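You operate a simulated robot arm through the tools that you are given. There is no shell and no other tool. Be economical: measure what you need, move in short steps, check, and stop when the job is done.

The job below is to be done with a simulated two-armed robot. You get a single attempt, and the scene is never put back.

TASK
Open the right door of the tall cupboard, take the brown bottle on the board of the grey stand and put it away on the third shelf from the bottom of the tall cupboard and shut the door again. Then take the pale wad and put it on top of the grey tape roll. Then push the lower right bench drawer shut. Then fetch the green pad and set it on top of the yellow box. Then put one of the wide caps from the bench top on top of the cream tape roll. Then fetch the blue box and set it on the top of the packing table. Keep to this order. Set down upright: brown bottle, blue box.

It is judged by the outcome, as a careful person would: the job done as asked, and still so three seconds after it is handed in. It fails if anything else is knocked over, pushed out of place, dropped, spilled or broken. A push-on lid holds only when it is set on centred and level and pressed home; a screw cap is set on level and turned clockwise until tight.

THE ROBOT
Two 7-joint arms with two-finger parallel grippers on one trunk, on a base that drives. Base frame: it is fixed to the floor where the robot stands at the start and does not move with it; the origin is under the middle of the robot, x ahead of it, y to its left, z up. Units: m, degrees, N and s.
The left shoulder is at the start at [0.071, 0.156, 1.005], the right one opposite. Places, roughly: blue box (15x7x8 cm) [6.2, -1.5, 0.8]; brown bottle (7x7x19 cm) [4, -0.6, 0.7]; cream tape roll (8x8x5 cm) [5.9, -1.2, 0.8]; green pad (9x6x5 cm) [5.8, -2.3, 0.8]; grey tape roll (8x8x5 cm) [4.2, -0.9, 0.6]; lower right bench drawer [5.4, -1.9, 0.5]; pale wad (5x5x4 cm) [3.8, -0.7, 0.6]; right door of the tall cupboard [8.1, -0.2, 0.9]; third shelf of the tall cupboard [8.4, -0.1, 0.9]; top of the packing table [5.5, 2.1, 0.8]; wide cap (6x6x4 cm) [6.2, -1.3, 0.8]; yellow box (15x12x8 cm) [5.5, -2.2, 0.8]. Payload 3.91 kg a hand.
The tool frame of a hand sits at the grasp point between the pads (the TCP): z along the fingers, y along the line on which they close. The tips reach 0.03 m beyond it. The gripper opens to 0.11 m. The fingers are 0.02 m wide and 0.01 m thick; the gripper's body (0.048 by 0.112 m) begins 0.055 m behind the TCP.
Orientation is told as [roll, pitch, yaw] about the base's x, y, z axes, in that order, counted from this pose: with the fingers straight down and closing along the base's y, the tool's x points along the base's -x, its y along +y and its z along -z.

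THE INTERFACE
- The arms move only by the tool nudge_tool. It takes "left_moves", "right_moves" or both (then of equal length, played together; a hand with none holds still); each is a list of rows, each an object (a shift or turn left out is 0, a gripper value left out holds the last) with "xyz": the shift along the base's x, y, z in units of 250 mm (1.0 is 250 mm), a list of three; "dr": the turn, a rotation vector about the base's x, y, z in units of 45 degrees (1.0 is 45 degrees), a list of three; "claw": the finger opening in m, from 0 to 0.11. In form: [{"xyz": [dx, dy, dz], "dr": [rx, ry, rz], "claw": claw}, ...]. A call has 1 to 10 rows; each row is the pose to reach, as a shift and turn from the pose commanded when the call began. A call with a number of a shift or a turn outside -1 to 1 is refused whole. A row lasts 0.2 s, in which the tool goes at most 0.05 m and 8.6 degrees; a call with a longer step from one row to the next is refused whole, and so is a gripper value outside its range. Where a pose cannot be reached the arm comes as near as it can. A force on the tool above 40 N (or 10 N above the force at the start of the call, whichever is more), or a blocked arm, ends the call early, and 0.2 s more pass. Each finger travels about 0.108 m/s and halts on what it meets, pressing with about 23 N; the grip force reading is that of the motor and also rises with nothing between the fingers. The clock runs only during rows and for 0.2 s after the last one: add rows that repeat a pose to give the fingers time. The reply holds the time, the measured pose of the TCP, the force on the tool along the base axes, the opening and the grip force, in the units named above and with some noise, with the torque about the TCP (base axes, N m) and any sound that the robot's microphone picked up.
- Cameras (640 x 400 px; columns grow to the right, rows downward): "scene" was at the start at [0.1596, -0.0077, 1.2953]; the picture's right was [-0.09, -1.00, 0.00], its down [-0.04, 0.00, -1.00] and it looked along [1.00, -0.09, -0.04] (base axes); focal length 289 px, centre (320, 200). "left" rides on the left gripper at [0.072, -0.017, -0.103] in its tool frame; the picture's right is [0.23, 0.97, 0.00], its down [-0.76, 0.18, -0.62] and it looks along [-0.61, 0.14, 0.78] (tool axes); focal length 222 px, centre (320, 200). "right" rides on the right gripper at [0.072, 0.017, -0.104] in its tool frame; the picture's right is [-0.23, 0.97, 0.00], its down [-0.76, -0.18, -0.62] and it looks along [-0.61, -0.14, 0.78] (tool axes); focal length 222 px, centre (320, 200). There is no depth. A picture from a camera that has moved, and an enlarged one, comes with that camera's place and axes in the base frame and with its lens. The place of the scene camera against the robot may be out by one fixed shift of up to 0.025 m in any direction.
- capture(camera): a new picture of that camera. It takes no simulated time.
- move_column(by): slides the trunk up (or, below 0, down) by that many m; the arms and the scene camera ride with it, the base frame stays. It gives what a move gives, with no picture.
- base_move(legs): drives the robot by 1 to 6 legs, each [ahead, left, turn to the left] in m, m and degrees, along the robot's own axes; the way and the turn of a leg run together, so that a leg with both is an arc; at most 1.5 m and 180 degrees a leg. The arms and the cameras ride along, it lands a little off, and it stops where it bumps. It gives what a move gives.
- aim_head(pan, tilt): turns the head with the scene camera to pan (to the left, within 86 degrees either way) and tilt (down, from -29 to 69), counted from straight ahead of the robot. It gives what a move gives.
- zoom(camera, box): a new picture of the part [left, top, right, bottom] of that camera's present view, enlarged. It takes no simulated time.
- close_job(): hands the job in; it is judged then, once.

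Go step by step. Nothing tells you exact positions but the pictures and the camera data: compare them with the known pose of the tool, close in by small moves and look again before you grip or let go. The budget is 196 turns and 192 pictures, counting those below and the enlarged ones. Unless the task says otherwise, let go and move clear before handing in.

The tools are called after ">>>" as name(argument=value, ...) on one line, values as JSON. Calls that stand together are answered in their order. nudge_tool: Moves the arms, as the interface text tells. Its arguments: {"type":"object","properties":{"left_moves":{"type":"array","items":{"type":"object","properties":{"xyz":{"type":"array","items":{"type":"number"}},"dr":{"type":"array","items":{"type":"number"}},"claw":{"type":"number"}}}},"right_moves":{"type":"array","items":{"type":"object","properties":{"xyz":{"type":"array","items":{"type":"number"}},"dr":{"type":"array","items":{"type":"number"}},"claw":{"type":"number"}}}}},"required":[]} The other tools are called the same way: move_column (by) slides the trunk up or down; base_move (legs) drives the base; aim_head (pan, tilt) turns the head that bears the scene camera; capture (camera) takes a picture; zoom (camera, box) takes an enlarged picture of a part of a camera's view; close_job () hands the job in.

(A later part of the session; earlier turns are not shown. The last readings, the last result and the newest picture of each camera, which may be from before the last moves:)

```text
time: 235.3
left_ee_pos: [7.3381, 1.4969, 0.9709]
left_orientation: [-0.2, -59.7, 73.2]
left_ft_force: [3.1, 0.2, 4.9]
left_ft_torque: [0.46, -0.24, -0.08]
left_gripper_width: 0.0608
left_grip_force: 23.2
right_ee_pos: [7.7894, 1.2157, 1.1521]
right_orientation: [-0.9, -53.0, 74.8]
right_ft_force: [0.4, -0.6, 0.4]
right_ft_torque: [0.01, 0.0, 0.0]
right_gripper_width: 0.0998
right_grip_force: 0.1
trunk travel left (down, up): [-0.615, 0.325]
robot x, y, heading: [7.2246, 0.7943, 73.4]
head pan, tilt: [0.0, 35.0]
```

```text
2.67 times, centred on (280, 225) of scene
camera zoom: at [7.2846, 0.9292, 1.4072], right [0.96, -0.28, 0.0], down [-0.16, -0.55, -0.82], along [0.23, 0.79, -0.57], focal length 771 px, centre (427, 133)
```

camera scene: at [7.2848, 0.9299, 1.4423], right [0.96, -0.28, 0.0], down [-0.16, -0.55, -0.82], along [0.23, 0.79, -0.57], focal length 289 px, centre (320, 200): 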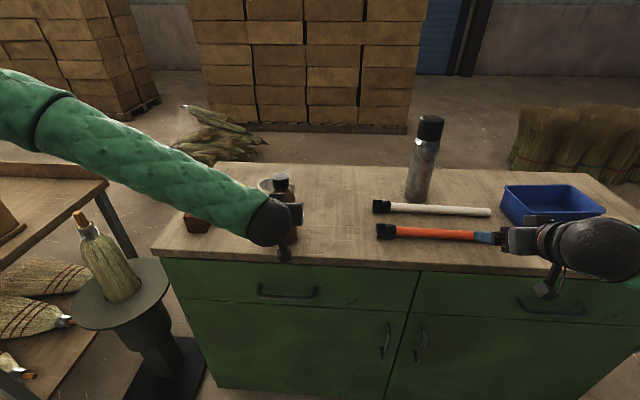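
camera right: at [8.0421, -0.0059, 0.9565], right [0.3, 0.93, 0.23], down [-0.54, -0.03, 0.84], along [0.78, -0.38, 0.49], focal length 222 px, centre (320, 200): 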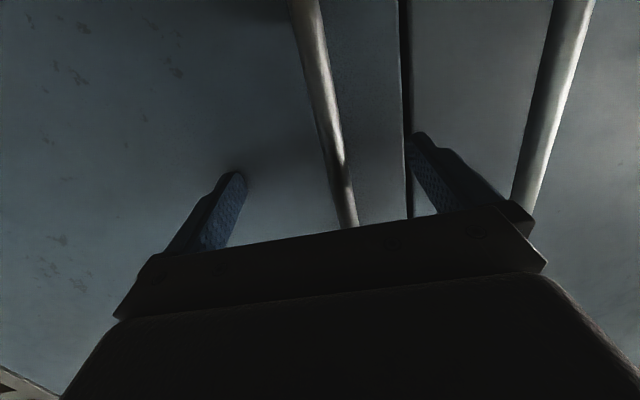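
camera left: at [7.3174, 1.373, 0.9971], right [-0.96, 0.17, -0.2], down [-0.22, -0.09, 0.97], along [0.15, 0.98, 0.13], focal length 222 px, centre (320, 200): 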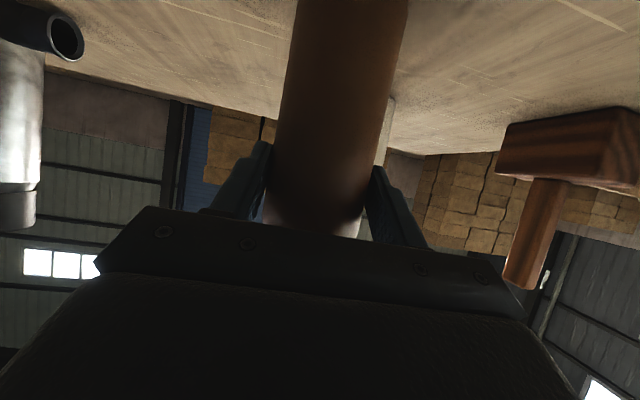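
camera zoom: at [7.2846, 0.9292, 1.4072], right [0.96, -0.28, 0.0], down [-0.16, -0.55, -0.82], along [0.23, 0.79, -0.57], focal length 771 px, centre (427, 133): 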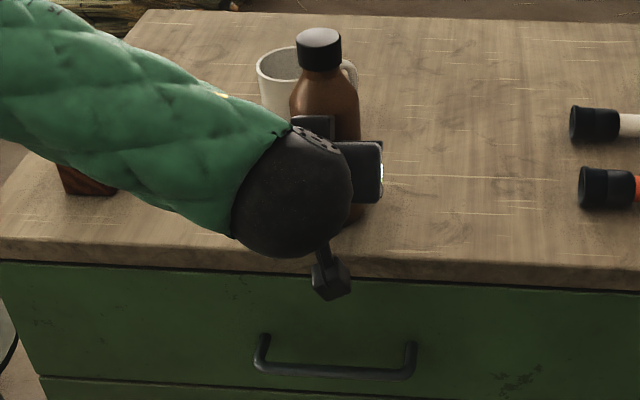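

The bottle is touching the cabinet top (the vertical force reversed). I'll open the left gripper and draw it straight back.

>>> nudge_tool(left_moves=[{"claw": 0.075}, {"claw": 0.09}, {"claw": 0.11}, {"claw": 0.11}])

>>> base_move(legs=[[-0.15, 0, 0]])

>>> capture(camera="scene")

```text
time: 236.3
left_ee_pos: [7.3376, 1.4979, 0.9713]
left_orientation: [-0.3, -59.7, 73.2]
left_ft_force: [0.4, 0.5, -0.2]
left_ft_torque: [0.0, -0.02, 0.03]
left_gripper_width: 0.1101
left_grip_force: 0.1
right_ee_pos: [7.788, 1.2155, 1.152]
right_orientation: [-0.7, -53.0, 75.0]
right_ft_force: [0.1, -0.3, -0.1]
right_ft_torque: [-0.01, 0.0, -0.01]
right_gripper_width: 0.0998
right_grip_force: 0.0
trunk travel left (down, up): [-0.615, 0.325]
robot x, y, heading: [7.2296, 0.795, 73.8]
head pan, tilt: [0.0, 35.0]
```

```text
time: 237.7
left_ee_pos: [7.2948, 1.3528, 0.9731]
left_orientation: [-0.3, -59.7, 73.3]
left_ft_force: [0.1, -1.2, 0.0]
left_ft_torque: [0.0, -0.01, -0.03]
left_gripper_width: 0.1098
left_grip_force: 0.1
right_ee_pos: [7.7452, 1.0697, 1.152]
right_orientation: [-0.8, -53.1, 74.9]
right_ft_force: [0.1, -0.3, 1.2]
right_ft_torque: [-0.01, 0.0, 0.02]
right_gripper_width: 0.1
right_grip_force: 0.0
trunk travel left (down, up): [-0.615, 0.325]
robot x, y, heading: [7.1854, 0.6507, 73.6]
head pan, tilt: [0.0, 35.0]
```

```text
119 pictures are left
camera scene: at [7.2413, 0.7838, 1.4075], right [0.96, -0.28, 0.0], down [-0.16, -0.55, -0.82], along [0.23, 0.79, -0.57], focal length 289 px, centre (320, 200)
```

scene: 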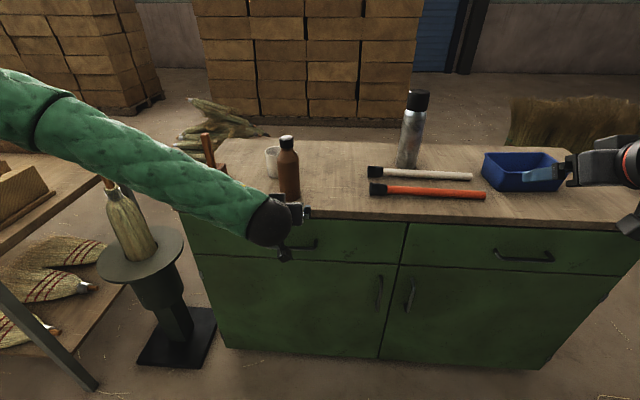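

The bottle stands upright on the cabinet. I'll raise the left hand away, then move the base left so the right hand comes in front of the bottle.

>>> nudge_tool(left_moves=[{"xyz": [-0.03, -0.05, 0.15]}, {"xyz": [-0.06, -0.1, 0.3]}, {"xyz": [-0.1, -0.15, 0.45]}, {"xyz": [-0.2, -0.15, 0.6]}, {"xyz": [-0.32, -0.15, 0.7]}, {"xyz": [-0.45, -0.13, 0.75]}, {"xyz": [-0.55, -0.1, 0.8]}], right_moves=[{}, {"dr": [0.05, -0.015, 0]}, {"dr": [0.1, -0.03, 0]}, {"dr": [0.14, -0.04, 0]}, {"xyz": [0, 0, -0.1], "dr": [0.14, -0.04, 0]}, {"xyz": [0, 0, -0.2], "dr": [0.14, -0.04, 0]}, {"xyz": [0, 0, -0.3], "dr": [0.14, -0.04, 0]}])

>>> base_move(legs=[[0, 0.27, 0]])

>>> capture(camera="scene")

>>> capture(camera="right")

```text
time: 239.3
left_ee_pos: [7.1584, 1.3297, 1.1736]
left_orientation: [-0.3, -59.6, 73.4]
left_ft_force: [0.1, -0.5, -0.5]
left_ft_torque: [-0.01, -0.04, -0.03]
left_gripper_width: 0.11
left_grip_force: 0.0
right_ee_pos: [7.7605, 1.0855, 1.0786]
right_orientation: [-1.0, -59.5, 74.9]
right_ft_force: [-0.2, -0.4, -0.1]
right_ft_torque: [-0.03, 0.01, -0.01]
right_gripper_width: 0.1003
right_grip_force: 0.0
right hand out of reach, approached as far as the arm can: row 2, 3, 4, 5, 6, 7
trunk travel left (down, up): [-0.615, 0.325]
robot x, y, heading: [7.1808, 0.652, 73.7]
head pan, tilt: [0.0, 35.0]
```

```text
time: 241.2
left_ee_pos: [6.8959, 1.4068, 1.1741]
left_orientation: [-0.4, -59.7, 73.3]
left_ft_force: [0.1, -0.5, -0.1]
left_ft_torque: [0.0, -0.06, 0.03]
left_gripper_width: 0.1101
left_grip_force: 0.1
right_ee_pos: [7.5001, 1.1637, 1.0788]
right_orientation: [-1.0, -59.5, 75.0]
right_ft_force: [0.0, 0.2, -0.5]
right_ft_torque: [0.02, -0.02, 0.0]
right_gripper_width: 0.0998
right_grip_force: 0.0
trunk travel left (down, up): [-0.615, 0.325]
robot x, y, heading: [6.9212, 0.7322, 73.4]
head pan, tilt: [0.0, 35.0]
```

```text
118 pictures are left
camera scene: at [6.9798, 0.8628, 1.4073], right [0.96, -0.28, 0.0], down [-0.16, -0.55, -0.82], along [0.23, 0.79, -0.57], focal length 289 px, centre (320, 200)
```

scene: 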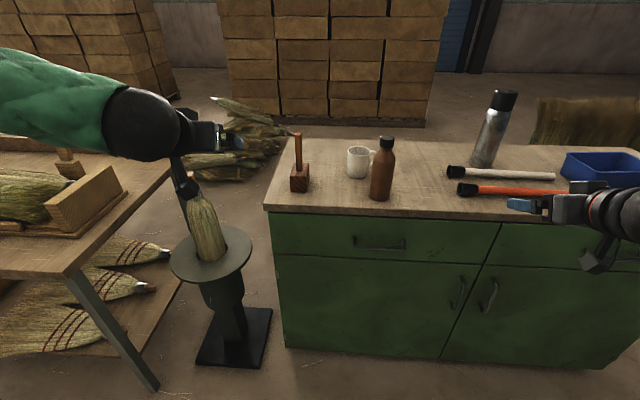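

```text
117 pictures are left
camera right: at [7.4512, 1.0481, 1.0671], right [-0.91, 0.38, 0.19], down [0.12, -0.19, 0.97], along [0.4, 0.91, 0.13], focal length 222 px, centre (320, 200)
```

right: 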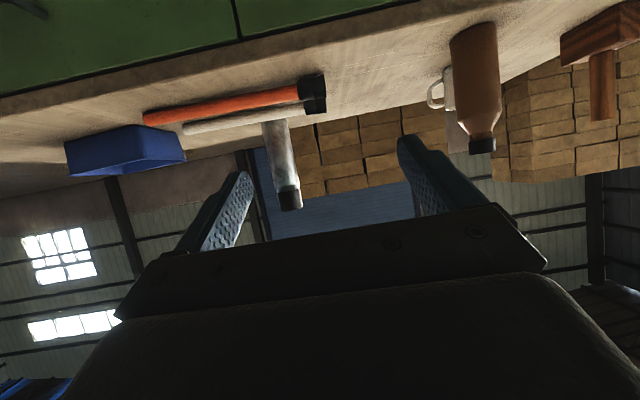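

The bottle is 0.87 m ahead and 0.18 m right of my axis. I'll bring the right hand over to just in front of it.

>>> nudge_tool(right_moves=[{"xyz": [-0.13, 0.14, 0], "dr": [0, 0, -0.035]}, {"xyz": [-0.26, 0.28, 0], "dr": [0, 0, -0.035]}, {"xyz": [-0.39, 0.42, 0], "dr": [0, 0, -0.035]}, {"xyz": [-0.52, 0.56, 0], "dr": [0, 0, -0.035]}, {"xyz": [-0.65, 0.7, -0.05], "dr": [0, 0, -0.035]}, {"xyz": [-0.78, 0.8, -0.15], "dr": [0, 0, -0.035]}, {"xyz": [-0.78, 0.8, -0.3], "dr": [0, 0, -0.035]}, {"xyz": [-0.78, 0.8, -0.42], "dr": [0, 0, -0.035]}, {"xyz": [-0.78, 0.8, -0.42], "dr": [0, 0, -0.035]}])

>>> capture(camera="right")

>>> zoom(camera="scene", box=[280, 120, 520, 270])

```text
time: 243.2
left_ee_pos: [6.8963, 1.4078, 1.1729]
left_orientation: [-0.3, -59.7, 73.2]
left_ft_force: [0.7, -0.1, 0.0]
left_ft_torque: [0.03, 0.01, 0.02]
left_gripper_width: 0.1101
left_grip_force: 0.1
right_ee_pos: [7.3064, 1.3635, 0.9726]
right_orientation: [-1.0, -59.6, 73.4]
right_ft_force: [0.4, 0.1, 0.1]
right_ft_torque: [0.0, 0.04, 0.03]
right_gripper_width: 0.1001
right_grip_force: 0.0
trunk travel left (down, up): [-0.615, 0.325]
robot x, y, heading: [6.9245, 0.7297, 73.3]
head pan, tilt: [0.0, 35.0]
```

```text
116 pictures are left
camera right: at [7.2536, 1.2494, 0.9617], right [-0.9, 0.4, 0.19], down [0.12, -0.19, 0.97], along [0.43, 0.89, 0.13], focal length 222 px, centre (320, 200)
```

right: 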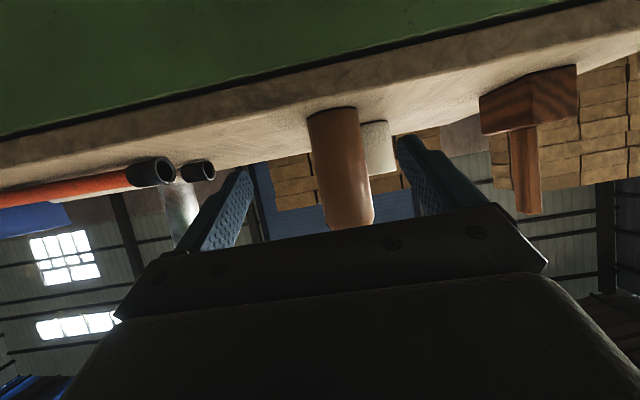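

```text
2.67 times, centred on (400, 195) of scene
camera zoom: at [6.9807, 0.8623, 1.4073], right [0.96, -0.28, 0.0], down [-0.16, -0.55, -0.82], along [0.23, 0.79, -0.57], focal length 771 px, centre (107, 213)
```

zoom: 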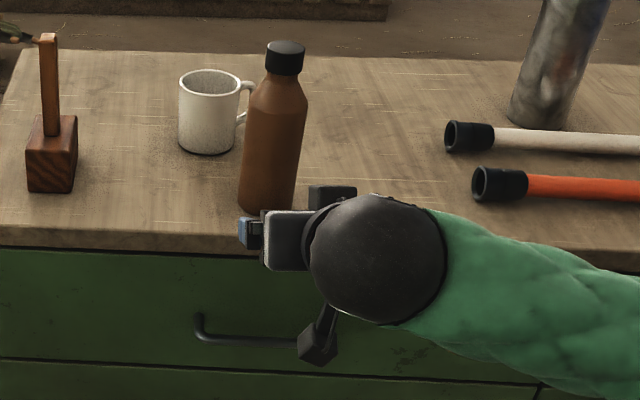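

The bottle is nearly in line (about 1 cm left). I'll shift slightly left and advance 10 cm, then check.

>>> nudge_tool(right_moves=[{"xyz": [-0.01, 0.11, 0]}, {"xyz": [0.02, 0.21, 0]}, {"xyz": [0.05, 0.31, 0]}, {"xyz": [0.075, 0.4, 0]}, {"xyz": [0.075, 0.4, 0]}])

>>> capture(camera="right")

```text
time: 244.4
left_ee_pos: [6.8987, 1.4073, 1.1742]
left_orientation: [-0.4, -59.7, 73.2]
left_ft_force: [-0.2, 0.1, 0.7]
left_ft_torque: [-0.01, 0.01, 0.01]
left_gripper_width: 0.1103
left_grip_force: 0.0
right_ee_pos: [7.3261, 1.4634, 0.9733]
right_orientation: [-1.0, -59.5, 73.4]
right_ft_force: [0.0, -0.5, 0.2]
right_ft_torque: [-0.02, -0.03, 0.01]
right_gripper_width: 0.0999
right_grip_force: 0.0
trunk travel left (down, up): [-0.615, 0.325]
robot x, y, heading: [6.9257, 0.7301, 73.4]
head pan, tilt: [0.0, 35.0]
```

```text
114 pictures are left
camera right: at [7.273, 1.3489, 0.9621], right [-0.9, 0.4, 0.19], down [0.12, -0.19, 0.97], along [0.43, 0.89, 0.13], focal length 222 px, centre (320, 200)
```

right: 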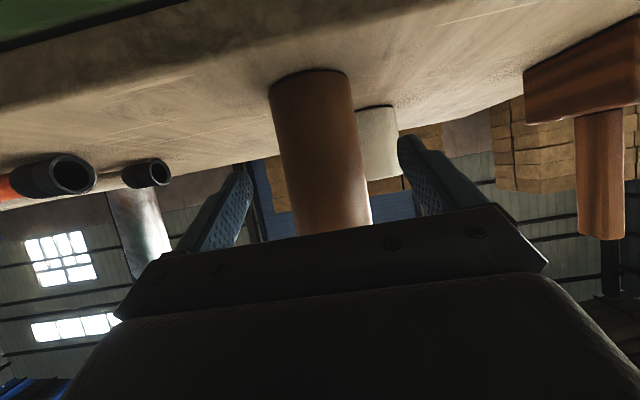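

About 4–5 cm remain, and it's well centred. I'll advance 4 cm and close.

>>> nudge_tool(right_moves=[{"xyz": [0.023, 0.077, 0]}, {"xyz": [0.046, 0.153, 0]}, {"xyz": [0.046, 0.153, 0]}, {"xyz": [0.046, 0.153, 0], "claw": 0.085}, {"xyz": [0.046, 0.153, 0], "claw": 0.07}, {"xyz": [0.046, 0.153, 0], "claw": 0.05}, {"xyz": [0.046, 0.153, 0], "claw": 0.05}, {"xyz": [0.046, 0.153, 0], "claw": 0.05}])

>>> capture(camera="right")

```text
time: 246.2
left_ee_pos: [6.8975, 1.4074, 1.1723]
left_orientation: [-0.3, -59.7, 73.2]
left_ft_force: [-0.2, -0.1, -1.0]
left_ft_torque: [-0.01, 0.0, 0.03]
left_gripper_width: 0.1099
left_grip_force: 0.0
right_ee_pos: [7.3373, 1.5029, 0.9729]
right_orientation: [-1.1, -59.6, 73.4]
right_ft_force: [0.0, 1.3, 1.1]
right_ft_torque: [0.14, 0.09, -0.05]
right_gripper_width: 0.061
right_grip_force: 22.7
trunk travel left (down, up): [-0.615, 0.325]
robot x, y, heading: [6.9263, 0.7278, 73.6]
head pan, tilt: [0.0, 35.0]
```

```text
113 pictures are left
camera right: at [7.2842, 1.3875, 0.9619], right [-0.9, 0.4, 0.19], down [0.12, -0.19, 0.97], along [0.43, 0.89, 0.13], focal length 222 px, centre (320, 200)
```

right: 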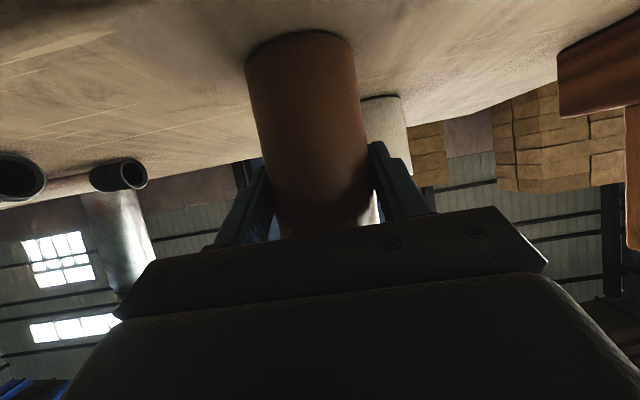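

The bottle is now in the right hand (0.061 m). I'll lift it with the trunk and tuck the left hand back.

>>> move_column(by=0.12)

>>> nudge_tool(left_moves=[{"xyz": [-0.05, -0.15, 0]}, {"xyz": [-0.1, -0.3, 0]}, {"xyz": [-0.15, -0.45, 0]}, {"xyz": [-0.15, -0.45, 0]}])

>>> capture(camera="scene")

```text
time: 247.7
left_ee_pos: [6.8979, 1.4082, 1.2935]
left_orientation: [-0.3, -59.6, 73.2]
left_ft_force: [0.4, 0.1, 0.3]
left_ft_torque: [-0.01, 0.0, 0.04]
left_gripper_width: 0.1103
left_grip_force: 0.1
right_ee_pos: [7.3388, 1.5021, 1.0913]
right_orientation: [-1.1, -59.4, 73.4]
right_ft_force: [0.3, -0.2, -3.4]
right_ft_torque: [-0.07, 0.01, 0.01]
right_gripper_width: 0.0612
right_grip_force: 22.9
trunk travel left (down, up): [-0.735, 0.205]
robot x, y, heading: [6.9198, 0.7294, 73.6]
head pan, tilt: [0.0, 35.0]
```

```text
time: 248.7
left_ee_pos: [6.8886, 1.3766, 1.3141]
left_orientation: [-0.3, -59.6, 73.3]
left_ft_force: [-0.7, 0.1, -0.5]
left_ft_torque: [-0.01, 0.01, -0.02]
left_gripper_width: 0.1099
left_grip_force: 0.1
left hand out of reach, approached as far as the arm can: row 1, 2, 3, 4
right_ee_pos: [7.3374, 1.5022, 1.0914]
right_orientation: [-1.0, -59.4, 73.4]
right_ft_force: [-0.7, 0.4, -4.4]
right_ft_torque: [-0.05, 0.01, 0.01]
right_gripper_width: 0.061
right_grip_force: 22.5
trunk travel left (down, up): [-0.735, 0.205]
robot x, y, heading: [6.9257, 0.7285, 73.5]
head pan, tilt: [0.0, 35.0]
```

```text
112 pictures are left
camera scene: at [6.9809, 0.8633, 1.5273], right [0.96, -0.28, 0.0], down [-0.16, -0.55, -0.82], along [0.23, 0.79, -0.57], focal length 289 px, centre (320, 200)
```

scene: 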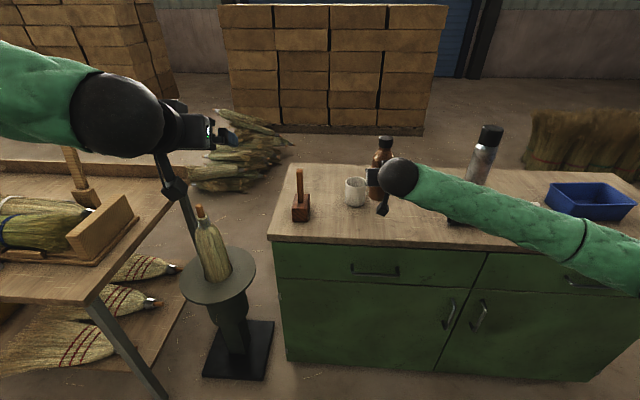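

Nothing on the cabinet was disturbed. I'll return the left tool to pointing down and back, then back off and turn toward the cupboard.

>>> nudge_tool(left_moves=[{"xyz": [-0.02, -0.05, 0], "dr": [-0.16, 0.047, 0]}, {"xyz": [-0.04, -0.12, 0], "dr": [-0.32, 0.095, 0]}, {"xyz": [-0.07, -0.2, 0], "dr": [-0.48, 0.142, 0]}, {"xyz": [-0.1, -0.28, 0], "dr": [-0.64, 0.19, 0]}, {"xyz": [-0.12, -0.36, 0], "dr": [-0.8, 0.237, 0]}, {"xyz": [-0.14, -0.42, 0], "dr": [-0.95, 0.284, 0]}, {"xyz": [-0.14, -0.42, 0], "dr": [-0.95, 0.284, 0]}])

>>> base_move(legs=[[-0.22, 0, 0], [0, 0, -45], [0, 0, -45.5]])

>>> capture(camera="scene")

```text
time: 250.3
left_ee_pos: [6.8562, 1.2704, 1.316]
left_orientation: [-0.3, -15.0, 73.3]
left_ft_force: [0.4, 0.2, -0.5]
left_ft_torque: [-0.02, -0.01, 0.0]
left_gripper_width: 0.1096
left_grip_force: 0.1
right_ee_pos: [7.3378, 1.5025, 1.0927]
right_orientation: [-1.1, -59.5, 73.4]
right_ft_force: [-0.3, -0.7, -4.0]
right_ft_torque: [-0.05, 0.03, 0.0]
right_gripper_width: 0.0612
right_grip_force: 22.8
trunk travel left (down, up): [-0.735, 0.205]
robot x, y, heading: [6.9247, 0.7296, 73.7]
head pan, tilt: [0.0, 35.0]
```

```text
time: 256.1
left_ee_pos: [7.4027, 0.5828, 1.3156]
left_orientation: [-0.4, -15.1, -16.8]
left_ft_force: [-0.4, 0.0, 0.6]
left_ft_torque: [0.02, 0.04, 0.0]
left_gripper_width: 0.1099
left_grip_force: 0.0
right_ee_pos: [7.6328, 0.1019, 1.092]
right_orientation: [-0.9, -59.6, -16.7]
right_ft_force: [-0.1, 0.9, -4.4]
right_ft_torque: [0.03, 0.05, -0.01]
right_gripper_width: 0.0611
right_grip_force: 23.1
trunk travel left (down, up): [-0.735, 0.205]
robot x, y, heading: [6.8591, 0.5144, -16.6]
head pan, tilt: [0.0, 35.0]
```

```text
111 pictures are left
camera scene: at [7.0122, 0.4783, 1.5273], right [-0.29, -0.96, 0.0], down [-0.55, 0.16, -0.82], along [0.78, -0.23, -0.57], focal length 289 px, centre (320, 200)
```

scene: 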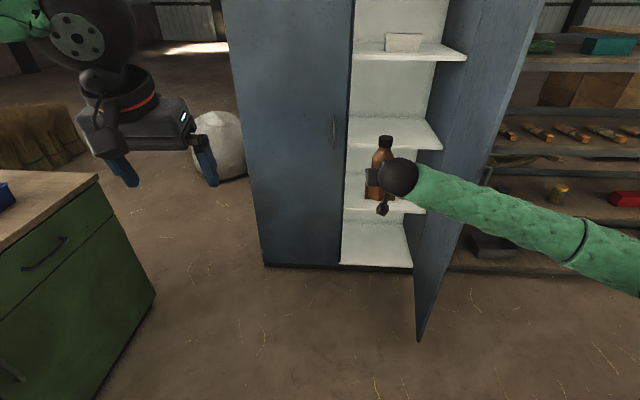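

The opening is ahead with the door about 72° open. I'll swing the right hand with the bottle to the right with the tool angled to the right, so the elbow stays clear of the door's edge, and move the base left a little.

>>> nudge_tool(right_moves=[{"xyz": [-0.12, -0.11, 0], "dr": [0, 0, -0.095]}, {"xyz": [-0.24, -0.22, 0], "dr": [0, 0, -0.19]}, {"xyz": [-0.36, -0.33, 0], "dr": [0, 0, -0.285]}, {"xyz": [-0.48, -0.44, 0], "dr": [0, 0, -0.38]}, {"xyz": [-0.6, -0.55, 0], "dr": [0, 0, -0.475]}, {"xyz": [-0.71, -0.66, 0], "dr": [0, 0, -0.57]}, {"xyz": [-0.82, -0.78, 0], "dr": [0, 0, -0.667]}])

>>> base_move(legs=[[0, 0.13, 0], [0.4, 0, -0.4]])

>>> aim_head(pan=-25, tilt=40)

>>> capture(camera="scene")

```text
time: 257.7
left_ee_pos: [7.4015, 0.5833, 1.3159]
left_orientation: [-0.4, -15.2, -16.8]
left_ft_force: [0.0, -0.5, 0.9]
left_ft_torque: [0.01, 0.0, 0.03]
left_gripper_width: 0.1098
left_grip_force: 0.1
right_ee_pos: [7.4268, -0.0933, 1.0926]
right_orientation: [-0.8, -59.5, -46.8]
right_ft_force: [-0.3, 0.4, -3.7]
right_ft_torque: [0.02, 0.04, 0.03]
right_gripper_width: 0.0612
right_grip_force: 22.8
trunk travel left (down, up): [-0.735, 0.205]
robot x, y, heading: [6.8623, 0.5175, -16.4]
head pan, tilt: [0.0, 35.0]
```

```text
time: 261.1
left_ee_pos: [7.8218, 0.5909, 1.3146]
left_orientation: [-0.4, -15.1, -17.1]
left_ft_force: [0.2, 0.6, 0.8]
left_ft_torque: [-0.03, 0.0, 0.0]
left_gripper_width: 0.1101
left_grip_force: 0.0
right_ee_pos: [7.8435, -0.0849, 1.0922]
right_orientation: [-1.0, -59.4, -47.0]
right_ft_force: [0.5, 0.5, -4.6]
right_ft_torque: [0.0, -0.01, 0.0]
right_gripper_width: 0.0611
right_grip_force: 22.8
trunk travel left (down, up): [-0.735, 0.205]
robot x, y, heading: [7.2784, 0.5273, -16.8]
head pan, tilt: [0.0, 35.0]
```

```text
time: 262.0
left_ee_pos: [7.8216, 0.5914, 1.3149]
left_orientation: [-0.4, -15.2, -17.1]
left_ft_force: [-0.7, -0.8, 0.0]
left_ft_torque: [-0.01, -0.02, -0.01]
left_gripper_width: 0.1102
left_grip_force: 0.0
right_ee_pos: [7.8437, -0.0842, 1.0914]
right_orientation: [-1.0, -59.6, -47.0]
right_ft_force: [-0.1, 0.7, -4.5]
right_ft_torque: [0.06, 0.04, 0.0]
right_gripper_width: 0.061
right_grip_force: 23.5
trunk travel left (down, up): [-0.735, 0.205]
robot x, y, heading: [7.277, 0.529, -17.0]
head pan, tilt: [-25.0, 40.0]
```

```text
110 pictures are left
camera scene: at [7.4091, 0.4573, 1.5198], right [-0.67, -0.75, 0.0], down [-0.48, 0.43, -0.77], along [0.57, -0.51, -0.64], focal length 289 px, centre (320, 200)
```

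scene: 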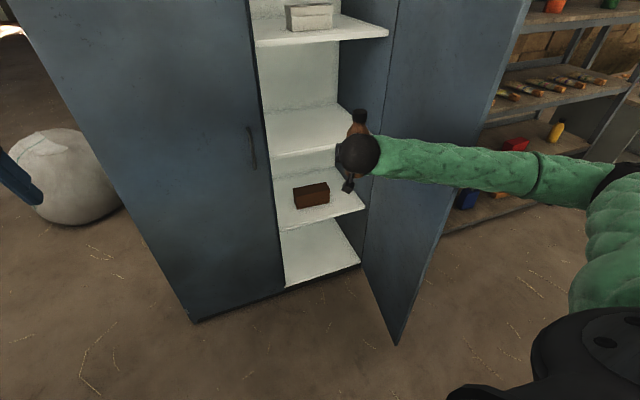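

The forearm will meet the door's inner side and push it further open as I move in. I'll drive ahead 0.2 m and check.

>>> base_move(legs=[[0.2, 0, 0]])

>>> capture(camera="scene")

```text
time: 263.2
left_ee_pos: [7.9171, 0.5577, 1.3166]
left_orientation: [-0.5, -15.4, -18.0]
left_ft_force: [0.0, 0.2, 0.4]
left_ft_torque: [0.0, -0.01, -0.01]
left_gripper_width: 0.1101
left_grip_force: 0.0
right_ee_pos: [7.9201, -0.1195, 1.0855]
right_orientation: [-2.4, -58.7, -46.4]
right_ft_force: [0.6, -0.3, -3.8]
right_ft_torque: [0.0, 0.0, 0.01]
right_gripper_width: 0.061
right_grip_force: 23.4
trunk travel left (down, up): [-0.735, 0.205]
robot x, y, heading: [7.3759, 0.4987, -17.9]
head pan, tilt: [-25.0, 40.0]
stopped in leg 1: the robot was blocked; the commanded pose is now the measured one
```

```text
109 pictures are left
camera scene: at [7.5018, 0.4312, 1.5208], right [-0.68, -0.73, 0.0], down [-0.47, 0.43, -0.77], along [0.56, -0.52, -0.64], focal length 289 px, centre (320, 200)
```

scene: 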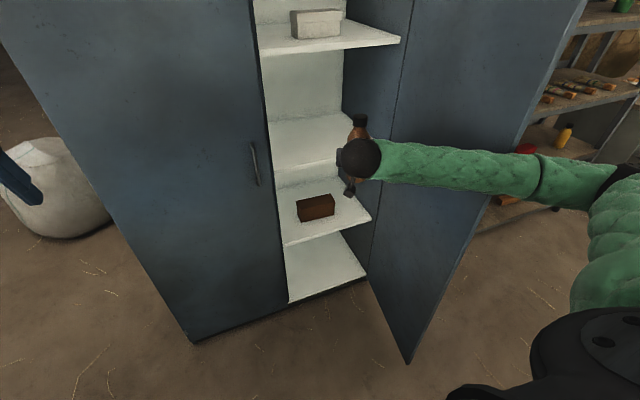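

The forearm met the door's edge and the base stopped. I'll push the door slowly with the arm instead, sweeping the right hand to the right in small steps.

>>> nudge_tool(right_moves=[{"xyz": [-0.02, -0.04, 0]}, {"xyz": [-0.035, -0.08, 0]}, {"xyz": [-0.05, -0.12, 0]}, {"xyz": [-0.065, -0.16, 0]}, {"xyz": [-0.08, -0.2, 0]}, {"xyz": [-0.09, -0.24, 0]}, {"xyz": [-0.1, -0.28, 0]}, {"xyz": [-0.11, -0.32, 0]}, {"xyz": [-0.12, -0.36, 0]}, {"xyz": [-0.13, -0.4, 0]}])

>>> capture(camera="scene")

```text
time: 265.4
left_ee_pos: [7.9214, 0.5555, 1.3144]
left_orientation: [-0.4, -15.0, -17.9]
left_ft_force: [0.0, 0.5, 0.0]
left_ft_torque: [0.0, 0.0, 0.0]
left_gripper_width: 0.1102
left_grip_force: 0.1
right_ee_pos: [7.8948, -0.2198, 1.0819]
right_orientation: [-2.3, -58.6, -46.3]
right_ft_force: [-0.2, -0.6, -4.4]
right_ft_torque: [0.02, 0.01, 0.0]
right_gripper_width: 0.0612
right_grip_force: 22.9
trunk travel left (down, up): [-0.735, 0.205]
robot x, y, heading: [7.3828, 0.4964, -17.5]
head pan, tilt: [-25.0, 40.0]
```

```text
108 pictures are left
camera scene: at [7.5065, 0.4262, 1.5197], right [-0.68, -0.74, 0.0], down [-0.47, 0.44, -0.77], along [0.56, -0.52, -0.64], focal length 289 px, centre (320, 200)
```

scene: 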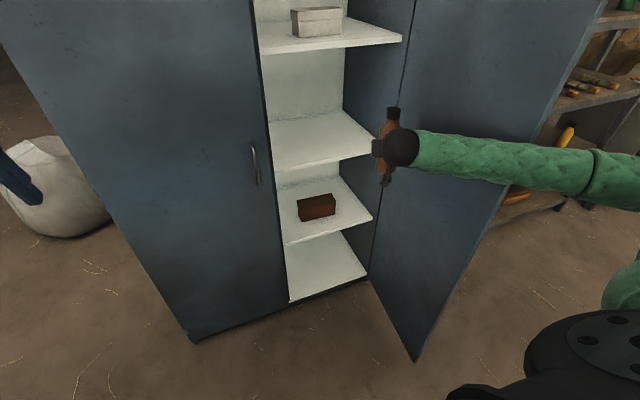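

The slow push works. I'll sweep a bit more, retracting the hand so the elbow swings the door further.

>>> nudge_tool(right_moves=[{"xyz": [-0.06, -0.03, 0]}, {"xyz": [-0.12, -0.06, 0]}, {"xyz": [-0.18, -0.09, 0]}, {"xyz": [-0.24, -0.12, 0]}, {"xyz": [-0.3, -0.16, 0]}, {"xyz": [-0.36, -0.2, 0]}, {"xyz": [-0.4, -0.25, 0]}, {"xyz": [-0.44, -0.3, 0]}, {"xyz": [-0.48, -0.35, 0]}, {"xyz": [-0.5, -0.4, 0]}])

>>> capture(camera="scene")

```text
time: 267.6
left_ee_pos: [7.9213, 0.554, 1.315]
left_orientation: [-0.3, -15.0, -17.7]
left_ft_force: [-0.6, -0.1, -0.6]
left_ft_torque: [-0.01, 0.03, -0.02]
left_gripper_width: 0.11
left_grip_force: 0.1
right_ee_pos: [7.7711, -0.3192, 1.0813]
right_orientation: [-2.3, -58.6, -46.4]
right_ft_force: [-0.7, -0.7, -4.6]
right_ft_torque: [0.05, 0.06, 0.0]
right_gripper_width: 0.0614
right_grip_force: 23.2
trunk travel left (down, up): [-0.735, 0.205]
robot x, y, heading: [7.3756, 0.5016, -17.6]
head pan, tilt: [-25.0, 40.0]
```

```text
107 pictures are left
camera scene: at [7.5069, 0.4264, 1.5197], right [-0.68, -0.74, 0.0], down [-0.47, 0.44, -0.77], along [0.56, -0.52, -0.64], focal length 289 px, centre (320, 200)
```

scene: 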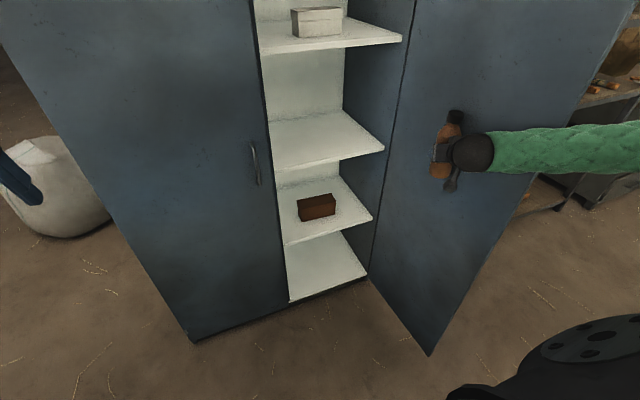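

The door is now about 86° open. I'll bring the bottle back in front of the opening and drive forward.

>>> nudge_tool(right_moves=[{"xyz": [0.09, 0.125, 0]}, {"xyz": [0.18, 0.25, 0]}, {"xyz": [0.27, 0.375, 0]}, {"xyz": [0.36, 0.5, 0]}, {"xyz": [0.44, 0.62, 0]}, {"xyz": [0.44, 0.62, 0]}])

>>> base_move(legs=[[0.2, 0, 0]])

>>> capture(camera="scene")

>>> capture(camera="right")

```text
time: 269.0
left_ee_pos: [7.9207, 0.5539, 1.3159]
left_orientation: [-0.4, -15.1, -17.8]
left_ft_force: [0.2, -0.3, 0.5]
left_ft_torque: [0.0, 0.0, 0.01]
left_gripper_width: 0.1102
left_grip_force: 0.0
right_ee_pos: [7.8772, -0.1645, 1.081]
right_orientation: [-2.4, -58.7, -46.4]
right_ft_force: [-1.2, 0.3, -5.1]
right_ft_torque: [0.03, 0.03, -0.01]
right_gripper_width: 0.0611
right_grip_force: 23.3
trunk travel left (down, up): [-0.735, 0.205]
robot x, y, heading: [7.3771, 0.501, -17.7]
head pan, tilt: [-25.0, 40.0]
```

```text
time: 270.6
left_ee_pos: [8.0955, 0.4944, 1.3139]
left_orientation: [-0.6, -15.1, -18.3]
left_ft_force: [0.5, -0.2, 0.0]
left_ft_torque: [0.05, -0.02, 0.05]
left_gripper_width: 0.1099
left_grip_force: 0.1
right_ee_pos: [8.0435, -0.2267, 1.0789]
right_orientation: [-3.0, -58.4, -46.6]
right_ft_force: [0.1, 0.4, -3.8]
right_ft_torque: [0.03, 0.02, -0.01]
right_gripper_width: 0.0609
right_grip_force: 22.7
trunk travel left (down, up): [-0.735, 0.205]
robot x, y, heading: [7.5491, 0.4415, -18.5]
head pan, tilt: [-25.0, 40.0]
stopped in leg 1: the robot was blocked; the commanded pose is now the measured one
```

```text
106 pictures are left
camera scene: at [7.679, 0.3697, 1.5198], right [-0.68, -0.73, 0.0], down [-0.47, 0.44, -0.77], along [0.56, -0.52, -0.64], focal length 289 px, centre (320, 200)
```

scene: 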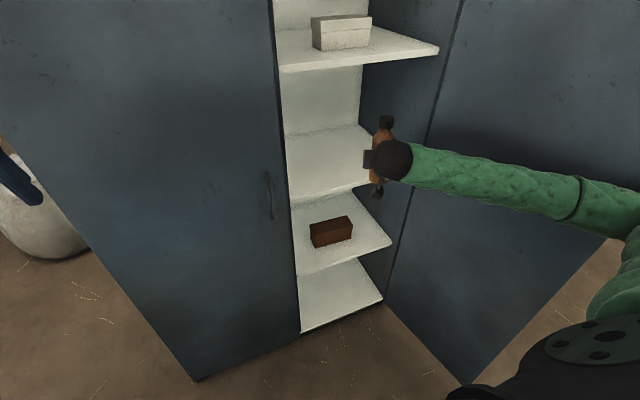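

```text
105 pictures are left
camera right: at [7.9745, -0.1195, 1.0697], right [0.82, 0.55, 0.17], down [-0.2, 0.0, 0.98], along [0.54, -0.83, 0.11], focal length 222 px, centre (320, 200)
```

right: 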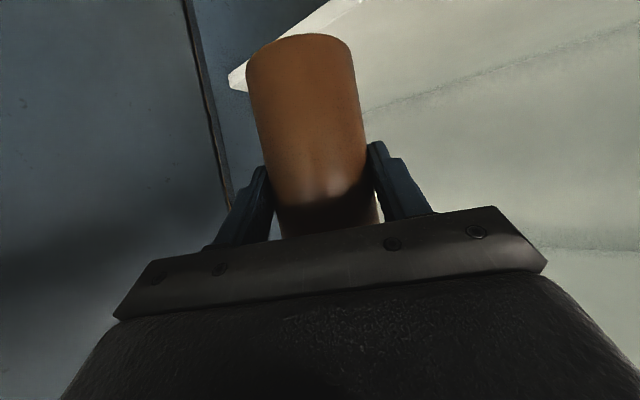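

The bottle is just in front of the third shelf, about 7 cm above it. I'll extend 14 cm into the cupboard.

>>> nudge_tool(right_moves=[{"xyz": [0.1, 0.01, 0]}, {"xyz": [0.2, 0.01, 0]}, {"xyz": [0.3, 0.0, 0]}, {"xyz": [0.4, 0.0, 0]}, {"xyz": [0.5, -0.01, 0]}, {"xyz": [0.58, -0.01, 0]}, {"xyz": [0.58, -0.01, 0]}])

>>> capture(camera="scene")

>>> capture(camera="right")

```text
time: 272.2
left_ee_pos: [8.0952, 0.4954, 1.3145]
left_orientation: [-0.5, -14.9, -18.4]
left_ft_force: [0.0, -0.5, -0.4]
left_ft_torque: [0.01, 0.01, -0.01]
left_gripper_width: 0.1097
left_grip_force: 0.2
right_ee_pos: [8.1906, -0.228, 1.0792]
right_orientation: [-2.9, -58.5, -46.6]
right_ft_force: [0.0, -0.6, -4.9]
right_ft_torque: [0.05, 0.04, -0.03]
right_gripper_width: 0.061
right_grip_force: 23.1
trunk travel left (down, up): [-0.735, 0.205]
robot x, y, heading: [7.5504, 0.443, -18.0]
head pan, tilt: [-25.0, 40.0]
```

```text
104 pictures are left
camera scene: at [7.6791, 0.3702, 1.5197], right [-0.68, -0.73, 0.0], down [-0.47, 0.44, -0.77], along [0.56, -0.52, -0.64], focal length 289 px, centre (320, 200)
```

scene: 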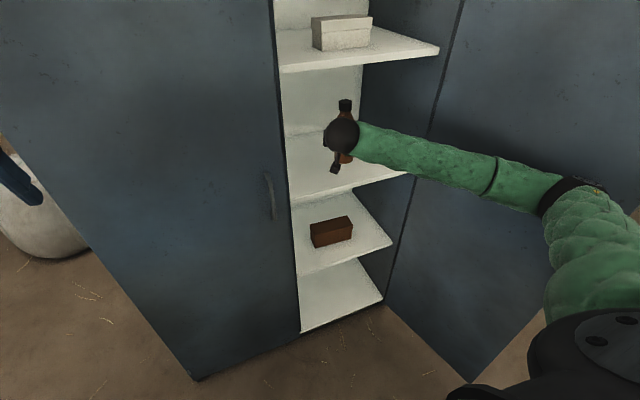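

```text
103 pictures are left
camera right: at [8.1207, -0.1215, 1.0706], right [0.82, 0.55, 0.17], down [-0.2, 0.0, 0.98], along [0.54, -0.83, 0.11], focal length 222 px, centre (320, 200)
```

right: 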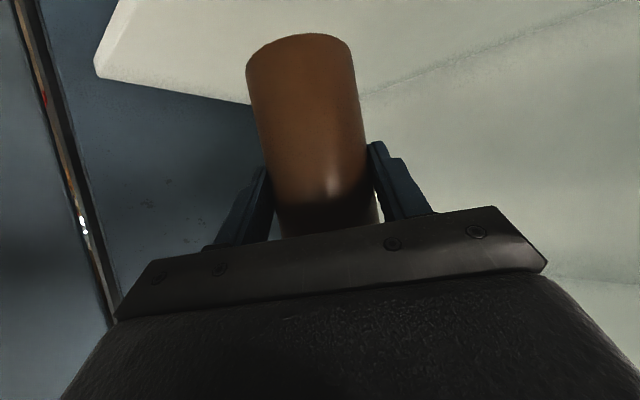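

The bottle is over the shelf but its base is only slightly behind the shelf's front edge. I'll reach another 6 cm in.

>>> nudge_tool(right_moves=[{"xyz": [0.08, -0.02, 0]}, {"xyz": [0.16, -0.045, 0]}, {"xyz": [0.24, -0.07, 0]}, {"xyz": [0.24, -0.07, 0]}])

>>> zoom(camera="scene", box=[240, 60, 480, 210])

```text
time: 273.2
left_ee_pos: [8.095, 0.4937, 1.3142]
left_orientation: [-0.4, -15.0, -18.2]
left_ft_force: [-0.3, -0.5, -0.9]
left_ft_torque: [0.02, 0.01, 0.0]
left_gripper_width: 0.11
left_grip_force: 0.0
right_ee_pos: [8.2498, -0.2465, 1.0798]
right_orientation: [-2.9, -58.5, -46.6]
right_ft_force: [0.3, -0.4, -4.5]
right_ft_torque: [0.03, 0.04, 0.01]
right_gripper_width: 0.0613
right_grip_force: 23.2
trunk travel left (down, up): [-0.735, 0.205]
robot x, y, heading: [7.5504, 0.4448, -18.4]
head pan, tilt: [-25.0, 40.0]
```

```text
2.67 times, centred on (360, 135) of scene
camera zoom: at [7.6792, 0.3703, 1.5197], right [-0.68, -0.73, 0.0], down [-0.47, 0.44, -0.77], along [0.56, -0.52, -0.64], focal length 771 px, centre (213, 373)
```

zoom: 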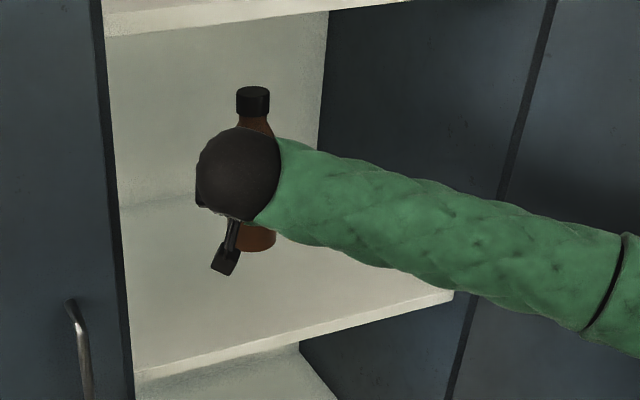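

The bottle is now well over the shelf. I'll lower it with the trunk toward the shelf.

>>> move_column(by=-0.05)

>>> zoom(camera="scene", box=[240, 60, 480, 210])

```text
time: 274.1
left_ee_pos: [8.0959, 0.494, 1.2643]
left_orientation: [-0.4, -14.9, -18.4]
left_ft_force: [-0.9, -0.9, -0.5]
left_ft_torque: [0.02, 0.01, -0.01]
left_gripper_width: 0.1099
left_grip_force: 0.1
right_ee_pos: [8.2491, -0.2452, 1.0306]
right_orientation: [-3.0, -58.5, -46.7]
right_ft_force: [0.4, -0.7, -3.4]
right_ft_torque: [0.05, 0.01, 0.0]
right_gripper_width: 0.0613
right_grip_force: 22.5
trunk travel left (down, up): [-0.685, 0.255]
robot x, y, heading: [7.5514, 0.4461, -18.4]
head pan, tilt: [-25.0, 40.0]
```

```text
2.67 times, centred on (360, 135) of scene
camera zoom: at [7.6793, 0.3706, 1.4699], right [-0.68, -0.73, 0.0], down [-0.47, 0.44, -0.77], along [0.56, -0.52, -0.64], focal length 771 px, centre (213, 373)
```

zoom: 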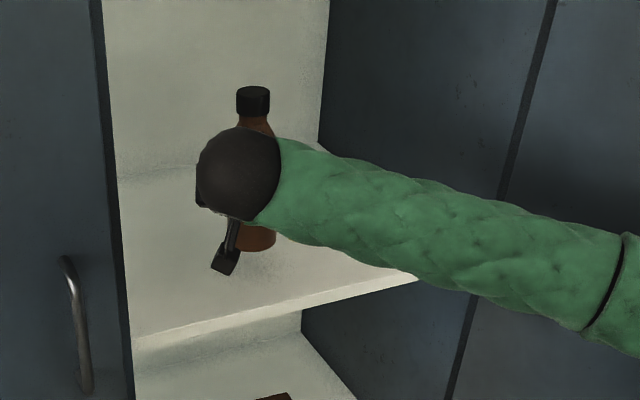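

Still hanging freely. I'll lower in small trunk steps until contact.

>>> move_column(by=-0.02)

```text
time: 274.8
left_ee_pos: [8.0958, 0.4947, 1.245]
left_orientation: [-0.4, -15.0, -18.3]
left_ft_force: [0.2, 0.2, 1.1]
left_ft_torque: [0.0, -0.03, -0.03]
left_gripper_width: 0.11
left_grip_force: 0.0
right_ee_pos: [8.2497, -0.2458, 1.0104]
right_orientation: [-2.9, -58.5, -46.6]
right_ft_force: [-1.5, 0.2, -4.5]
right_ft_torque: [0.07, 0.03, 0.01]
right_gripper_width: 0.0612
right_grip_force: 23.1
trunk travel left (down, up): [-0.665, 0.275]
robot x, y, heading: [7.5528, 0.4467, -18.4]
head pan, tilt: [-25.0, 40.0]
```

>>> move_column(by=-0.01)

>>> zoom(camera="scene", box=[240, 60, 480, 210])

```text
time: 275.3
left_ee_pos: [8.0952, 0.4952, 1.2339]
left_orientation: [-0.5, -15.0, -18.3]
left_ft_force: [0.0, -0.2, 0.6]
left_ft_torque: [0.01, -0.01, 0.0]
left_gripper_width: 0.1097
left_grip_force: 0.0
right_ee_pos: [8.2501, -0.2456, 1.0015]
right_orientation: [-3.0, -58.5, -46.5]
right_ft_force: [-0.7, 0.0, -3.8]
right_ft_torque: [0.03, 0.01, 0.01]
right_gripper_width: 0.0613
right_grip_force: 23.0
trunk travel left (down, up): [-0.655, 0.285]
robot x, y, heading: [7.5498, 0.4454, -18.6]
head pan, tilt: [-25.0, 40.0]
```

```text
2.67 times, centred on (360, 135) of scene
camera zoom: at [7.6791, 0.3706, 1.4398], right [-0.68, -0.73, 0.0], down [-0.47, 0.44, -0.77], along [0.56, -0.52, -0.64], focal length 771 px, centre (213, 373)
```

zoom: 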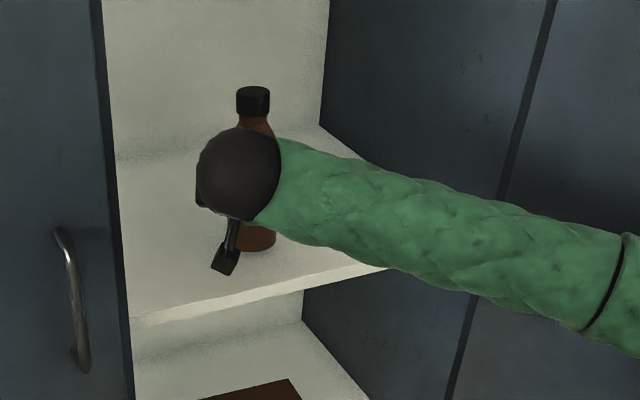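

>>> move_column(by=-0.012)

>>> move_column(by=-0.008)

```text
time: 275.9
left_ee_pos: [8.0931, 0.4958, 1.2248]
left_orientation: [-0.6, -15.0, -18.3]
left_ft_force: [-0.2, -0.3, 0.0]
left_ft_torque: [0.01, 0.01, -0.01]
left_gripper_width: 0.11
left_grip_force: 0.1
right_ee_pos: [8.2484, -0.2454, 0.9924]
right_orientation: [-2.7, -58.8, -46.8]
right_ft_force: [-1.3, -1.3, 21.3]
right_ft_torque: [0.09, -0.71, 0.07]
right_gripper_width: 0.0613
right_grip_force: 22.9
trunk travel left (down, up): [-0.643, 0.297]
robot x, y, heading: [7.5514, 0.4456, -18.1]
head pan, tilt: [-25.0, 40.0]
```

```text
time: 276.5
left_ee_pos: [8.094, 0.4964, 1.2154]
left_orientation: [-0.6, -15.1, -18.3]
left_ft_force: [-0.3, -0.1, -0.1]
left_ft_torque: [0.0, 0.0, 0.0]
left_gripper_width: 0.11
left_grip_force: 0.1
right_ee_pos: [8.2484, -0.244, 0.9812]
right_orientation: [-2.8, -58.7, -46.6]
right_ft_force: [0.2, -0.2, 17.0]
right_ft_torque: [0.1, -0.66, 0.02]
right_gripper_width: 0.0613
right_grip_force: 23.4
trunk travel left (down, up): [-0.635, 0.305]
robot x, y, heading: [7.5528, 0.4453, -18.2]
head pan, tilt: [-25.0, 40.0]
```

Contact made: the bottle rests on the shelf. I'll open the fingers and look before withdrawing.

>>> nudge_tool(right_moves=[{"claw": 0.07}, {"claw": 0.085}, {"claw": 0.1}, {"claw": 0.1}])

>>> nudge_tool(right_moves=[{"xyz": [-0.1, 0.1, 0]}, {"xyz": [-0.2, 0.2, 0]}, {"xyz": [-0.3, 0.3, 0.02]}, {"xyz": [-0.4, 0.35, 0.05]}, {"xyz": [-0.55, 0.4, 0.1]}, {"xyz": [-0.7, 0.45, 0.1]}, {"xyz": [-0.85, 0.5, 0.1]}])

>>> capture(camera="scene")

```text
time: 277.5
left_ee_pos: [8.0944, 0.4954, 1.2138]
left_orientation: [-0.5, -15.0, -18.4]
left_ft_force: [0.6, 0.6, -1.2]
left_ft_torque: [0.0, -0.01, 0.0]
left_gripper_width: 0.1101
left_grip_force: 0.0
right_ee_pos: [8.2501, -0.2461, 0.9803]
right_orientation: [-2.9, -58.6, -46.7]
right_ft_force: [0.1, -0.4, -0.8]
right_ft_torque: [-0.01, 0.0, -0.03]
right_gripper_width: 0.1002
right_grip_force: 0.0
trunk travel left (down, up): [-0.635, 0.305]
robot x, y, heading: [7.551, 0.4432, -18.1]
head pan, tilt: [-25.0, 40.0]
```

```text
time: 279.1
left_ee_pos: [8.0937, 0.4964, 1.2147]
left_orientation: [-0.5, -15.1, -18.2]
left_ft_force: [-0.6, -1.0, 0.9]
left_ft_torque: [0.0, -0.03, 0.02]
left_gripper_width: 0.11
left_grip_force: 0.0
right_ee_pos: [8.038, -0.12, 1.0066]
right_orientation: [-2.7, -58.5, -46.6]
right_ft_force: [-0.8, 0.6, 0.1]
right_ft_torque: [0.01, 0.01, -0.02]
right_gripper_width: 0.0998
right_grip_force: 0.1
trunk travel left (down, up): [-0.635, 0.305]
robot x, y, heading: [7.5523, 0.4441, -18.0]
head pan, tilt: [-25.0, 40.0]
```

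```text
99 pictures are left
camera scene: at [7.678, 0.3711, 1.4199], right [-0.68, -0.73, 0.0], down [-0.47, 0.44, -0.77], along [0.56, -0.52, -0.64], focal length 289 px, centre (320, 200)
```

scene: 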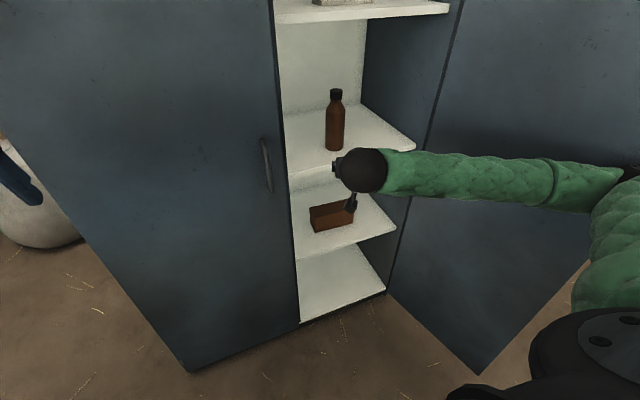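

The bottle stands upright on the third shelf. Now I'll back out so I can go round and shut the door from its outer side.

>>> base_move(legs=[[-0.45, 0.02, 0]])

>>> nudge_tool(right_moves=[{"xyz": [-0.05, -0.12, 0], "dr": [0, 0, 0.1], "claw": 0.05}, {"xyz": [-0.1, -0.24, 0], "dr": [0, 0, 0.2], "claw": 0.0}, {"xyz": [-0.15, -0.38, 0], "dr": [0, 0, 0.3], "claw": 0.0}, {"xyz": [-0.2, -0.52, 0], "dr": [0, 0, 0.4], "claw": 0.0}, {"xyz": [-0.25, -0.66, 0], "dr": [0, 0, 0.5], "claw": 0.0}, {"xyz": [-0.3, -0.8, 0], "dr": [0, 0, 0.6], "claw": 0.0}])

>>> capture(camera="scene")

```text
time: 281.8
left_ee_pos: [7.6758, 0.6529, 1.215]
left_orientation: [-0.4, -15.0, -18.4]
left_ft_force: [-0.3, 1.2, -0.1]
left_ft_torque: [0.0, -0.01, -0.04]
left_gripper_width: 0.1102
left_grip_force: 0.0
right_ee_pos: [7.6178, 0.0375, 1.0057]
right_orientation: [-2.8, -58.5, -46.7]
right_ft_force: [-0.1, 0.2, -0.3]
right_ft_torque: [-0.04, 0.01, 0.0]
right_gripper_width: 0.0999
right_grip_force: 0.0
trunk travel left (down, up): [-0.635, 0.305]
robot x, y, heading: [7.1316, 0.606, -18.4]
head pan, tilt: [-25.0, 40.0]
```

```text
time: 283.2
left_ee_pos: [7.6767, 0.6537, 1.2142]
left_orientation: [-0.4, -15.0, -18.6]
left_ft_force: [-0.3, 0.7, 0.0]
left_ft_torque: [0.02, -0.02, -0.06]
left_gripper_width: 0.11
left_grip_force: 0.0
right_ee_pos: [7.5409, -0.1614, 1.0053]
right_orientation: [-2.8, -58.5, -19.6]
right_ft_force: [0.3, 0.1, -0.4]
right_ft_torque: [-0.03, 0.01, -0.03]
right_gripper_width: 0.0004
right_grip_force: 23.3
trunk travel left (down, up): [-0.635, 0.305]
robot x, y, heading: [7.1302, 0.6015, -18.3]
head pan, tilt: [-25.0, 40.0]
```

```text
98 pictures are left
camera scene: at [7.2596, 0.5296, 1.4198], right [-0.69, -0.73, 0.0], down [-0.47, 0.44, -0.77], along [0.56, -0.52, -0.64], focal length 289 px, centre (320, 200)
```

scene: 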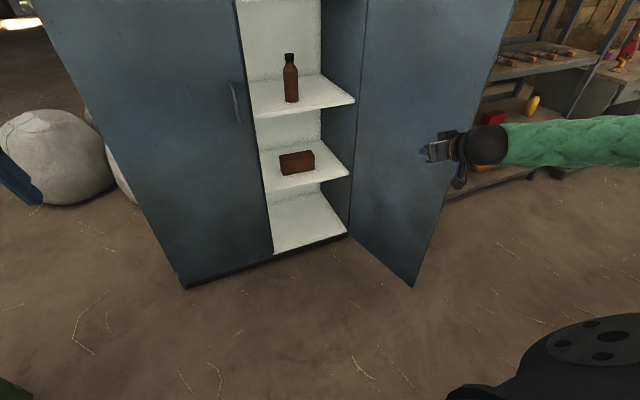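

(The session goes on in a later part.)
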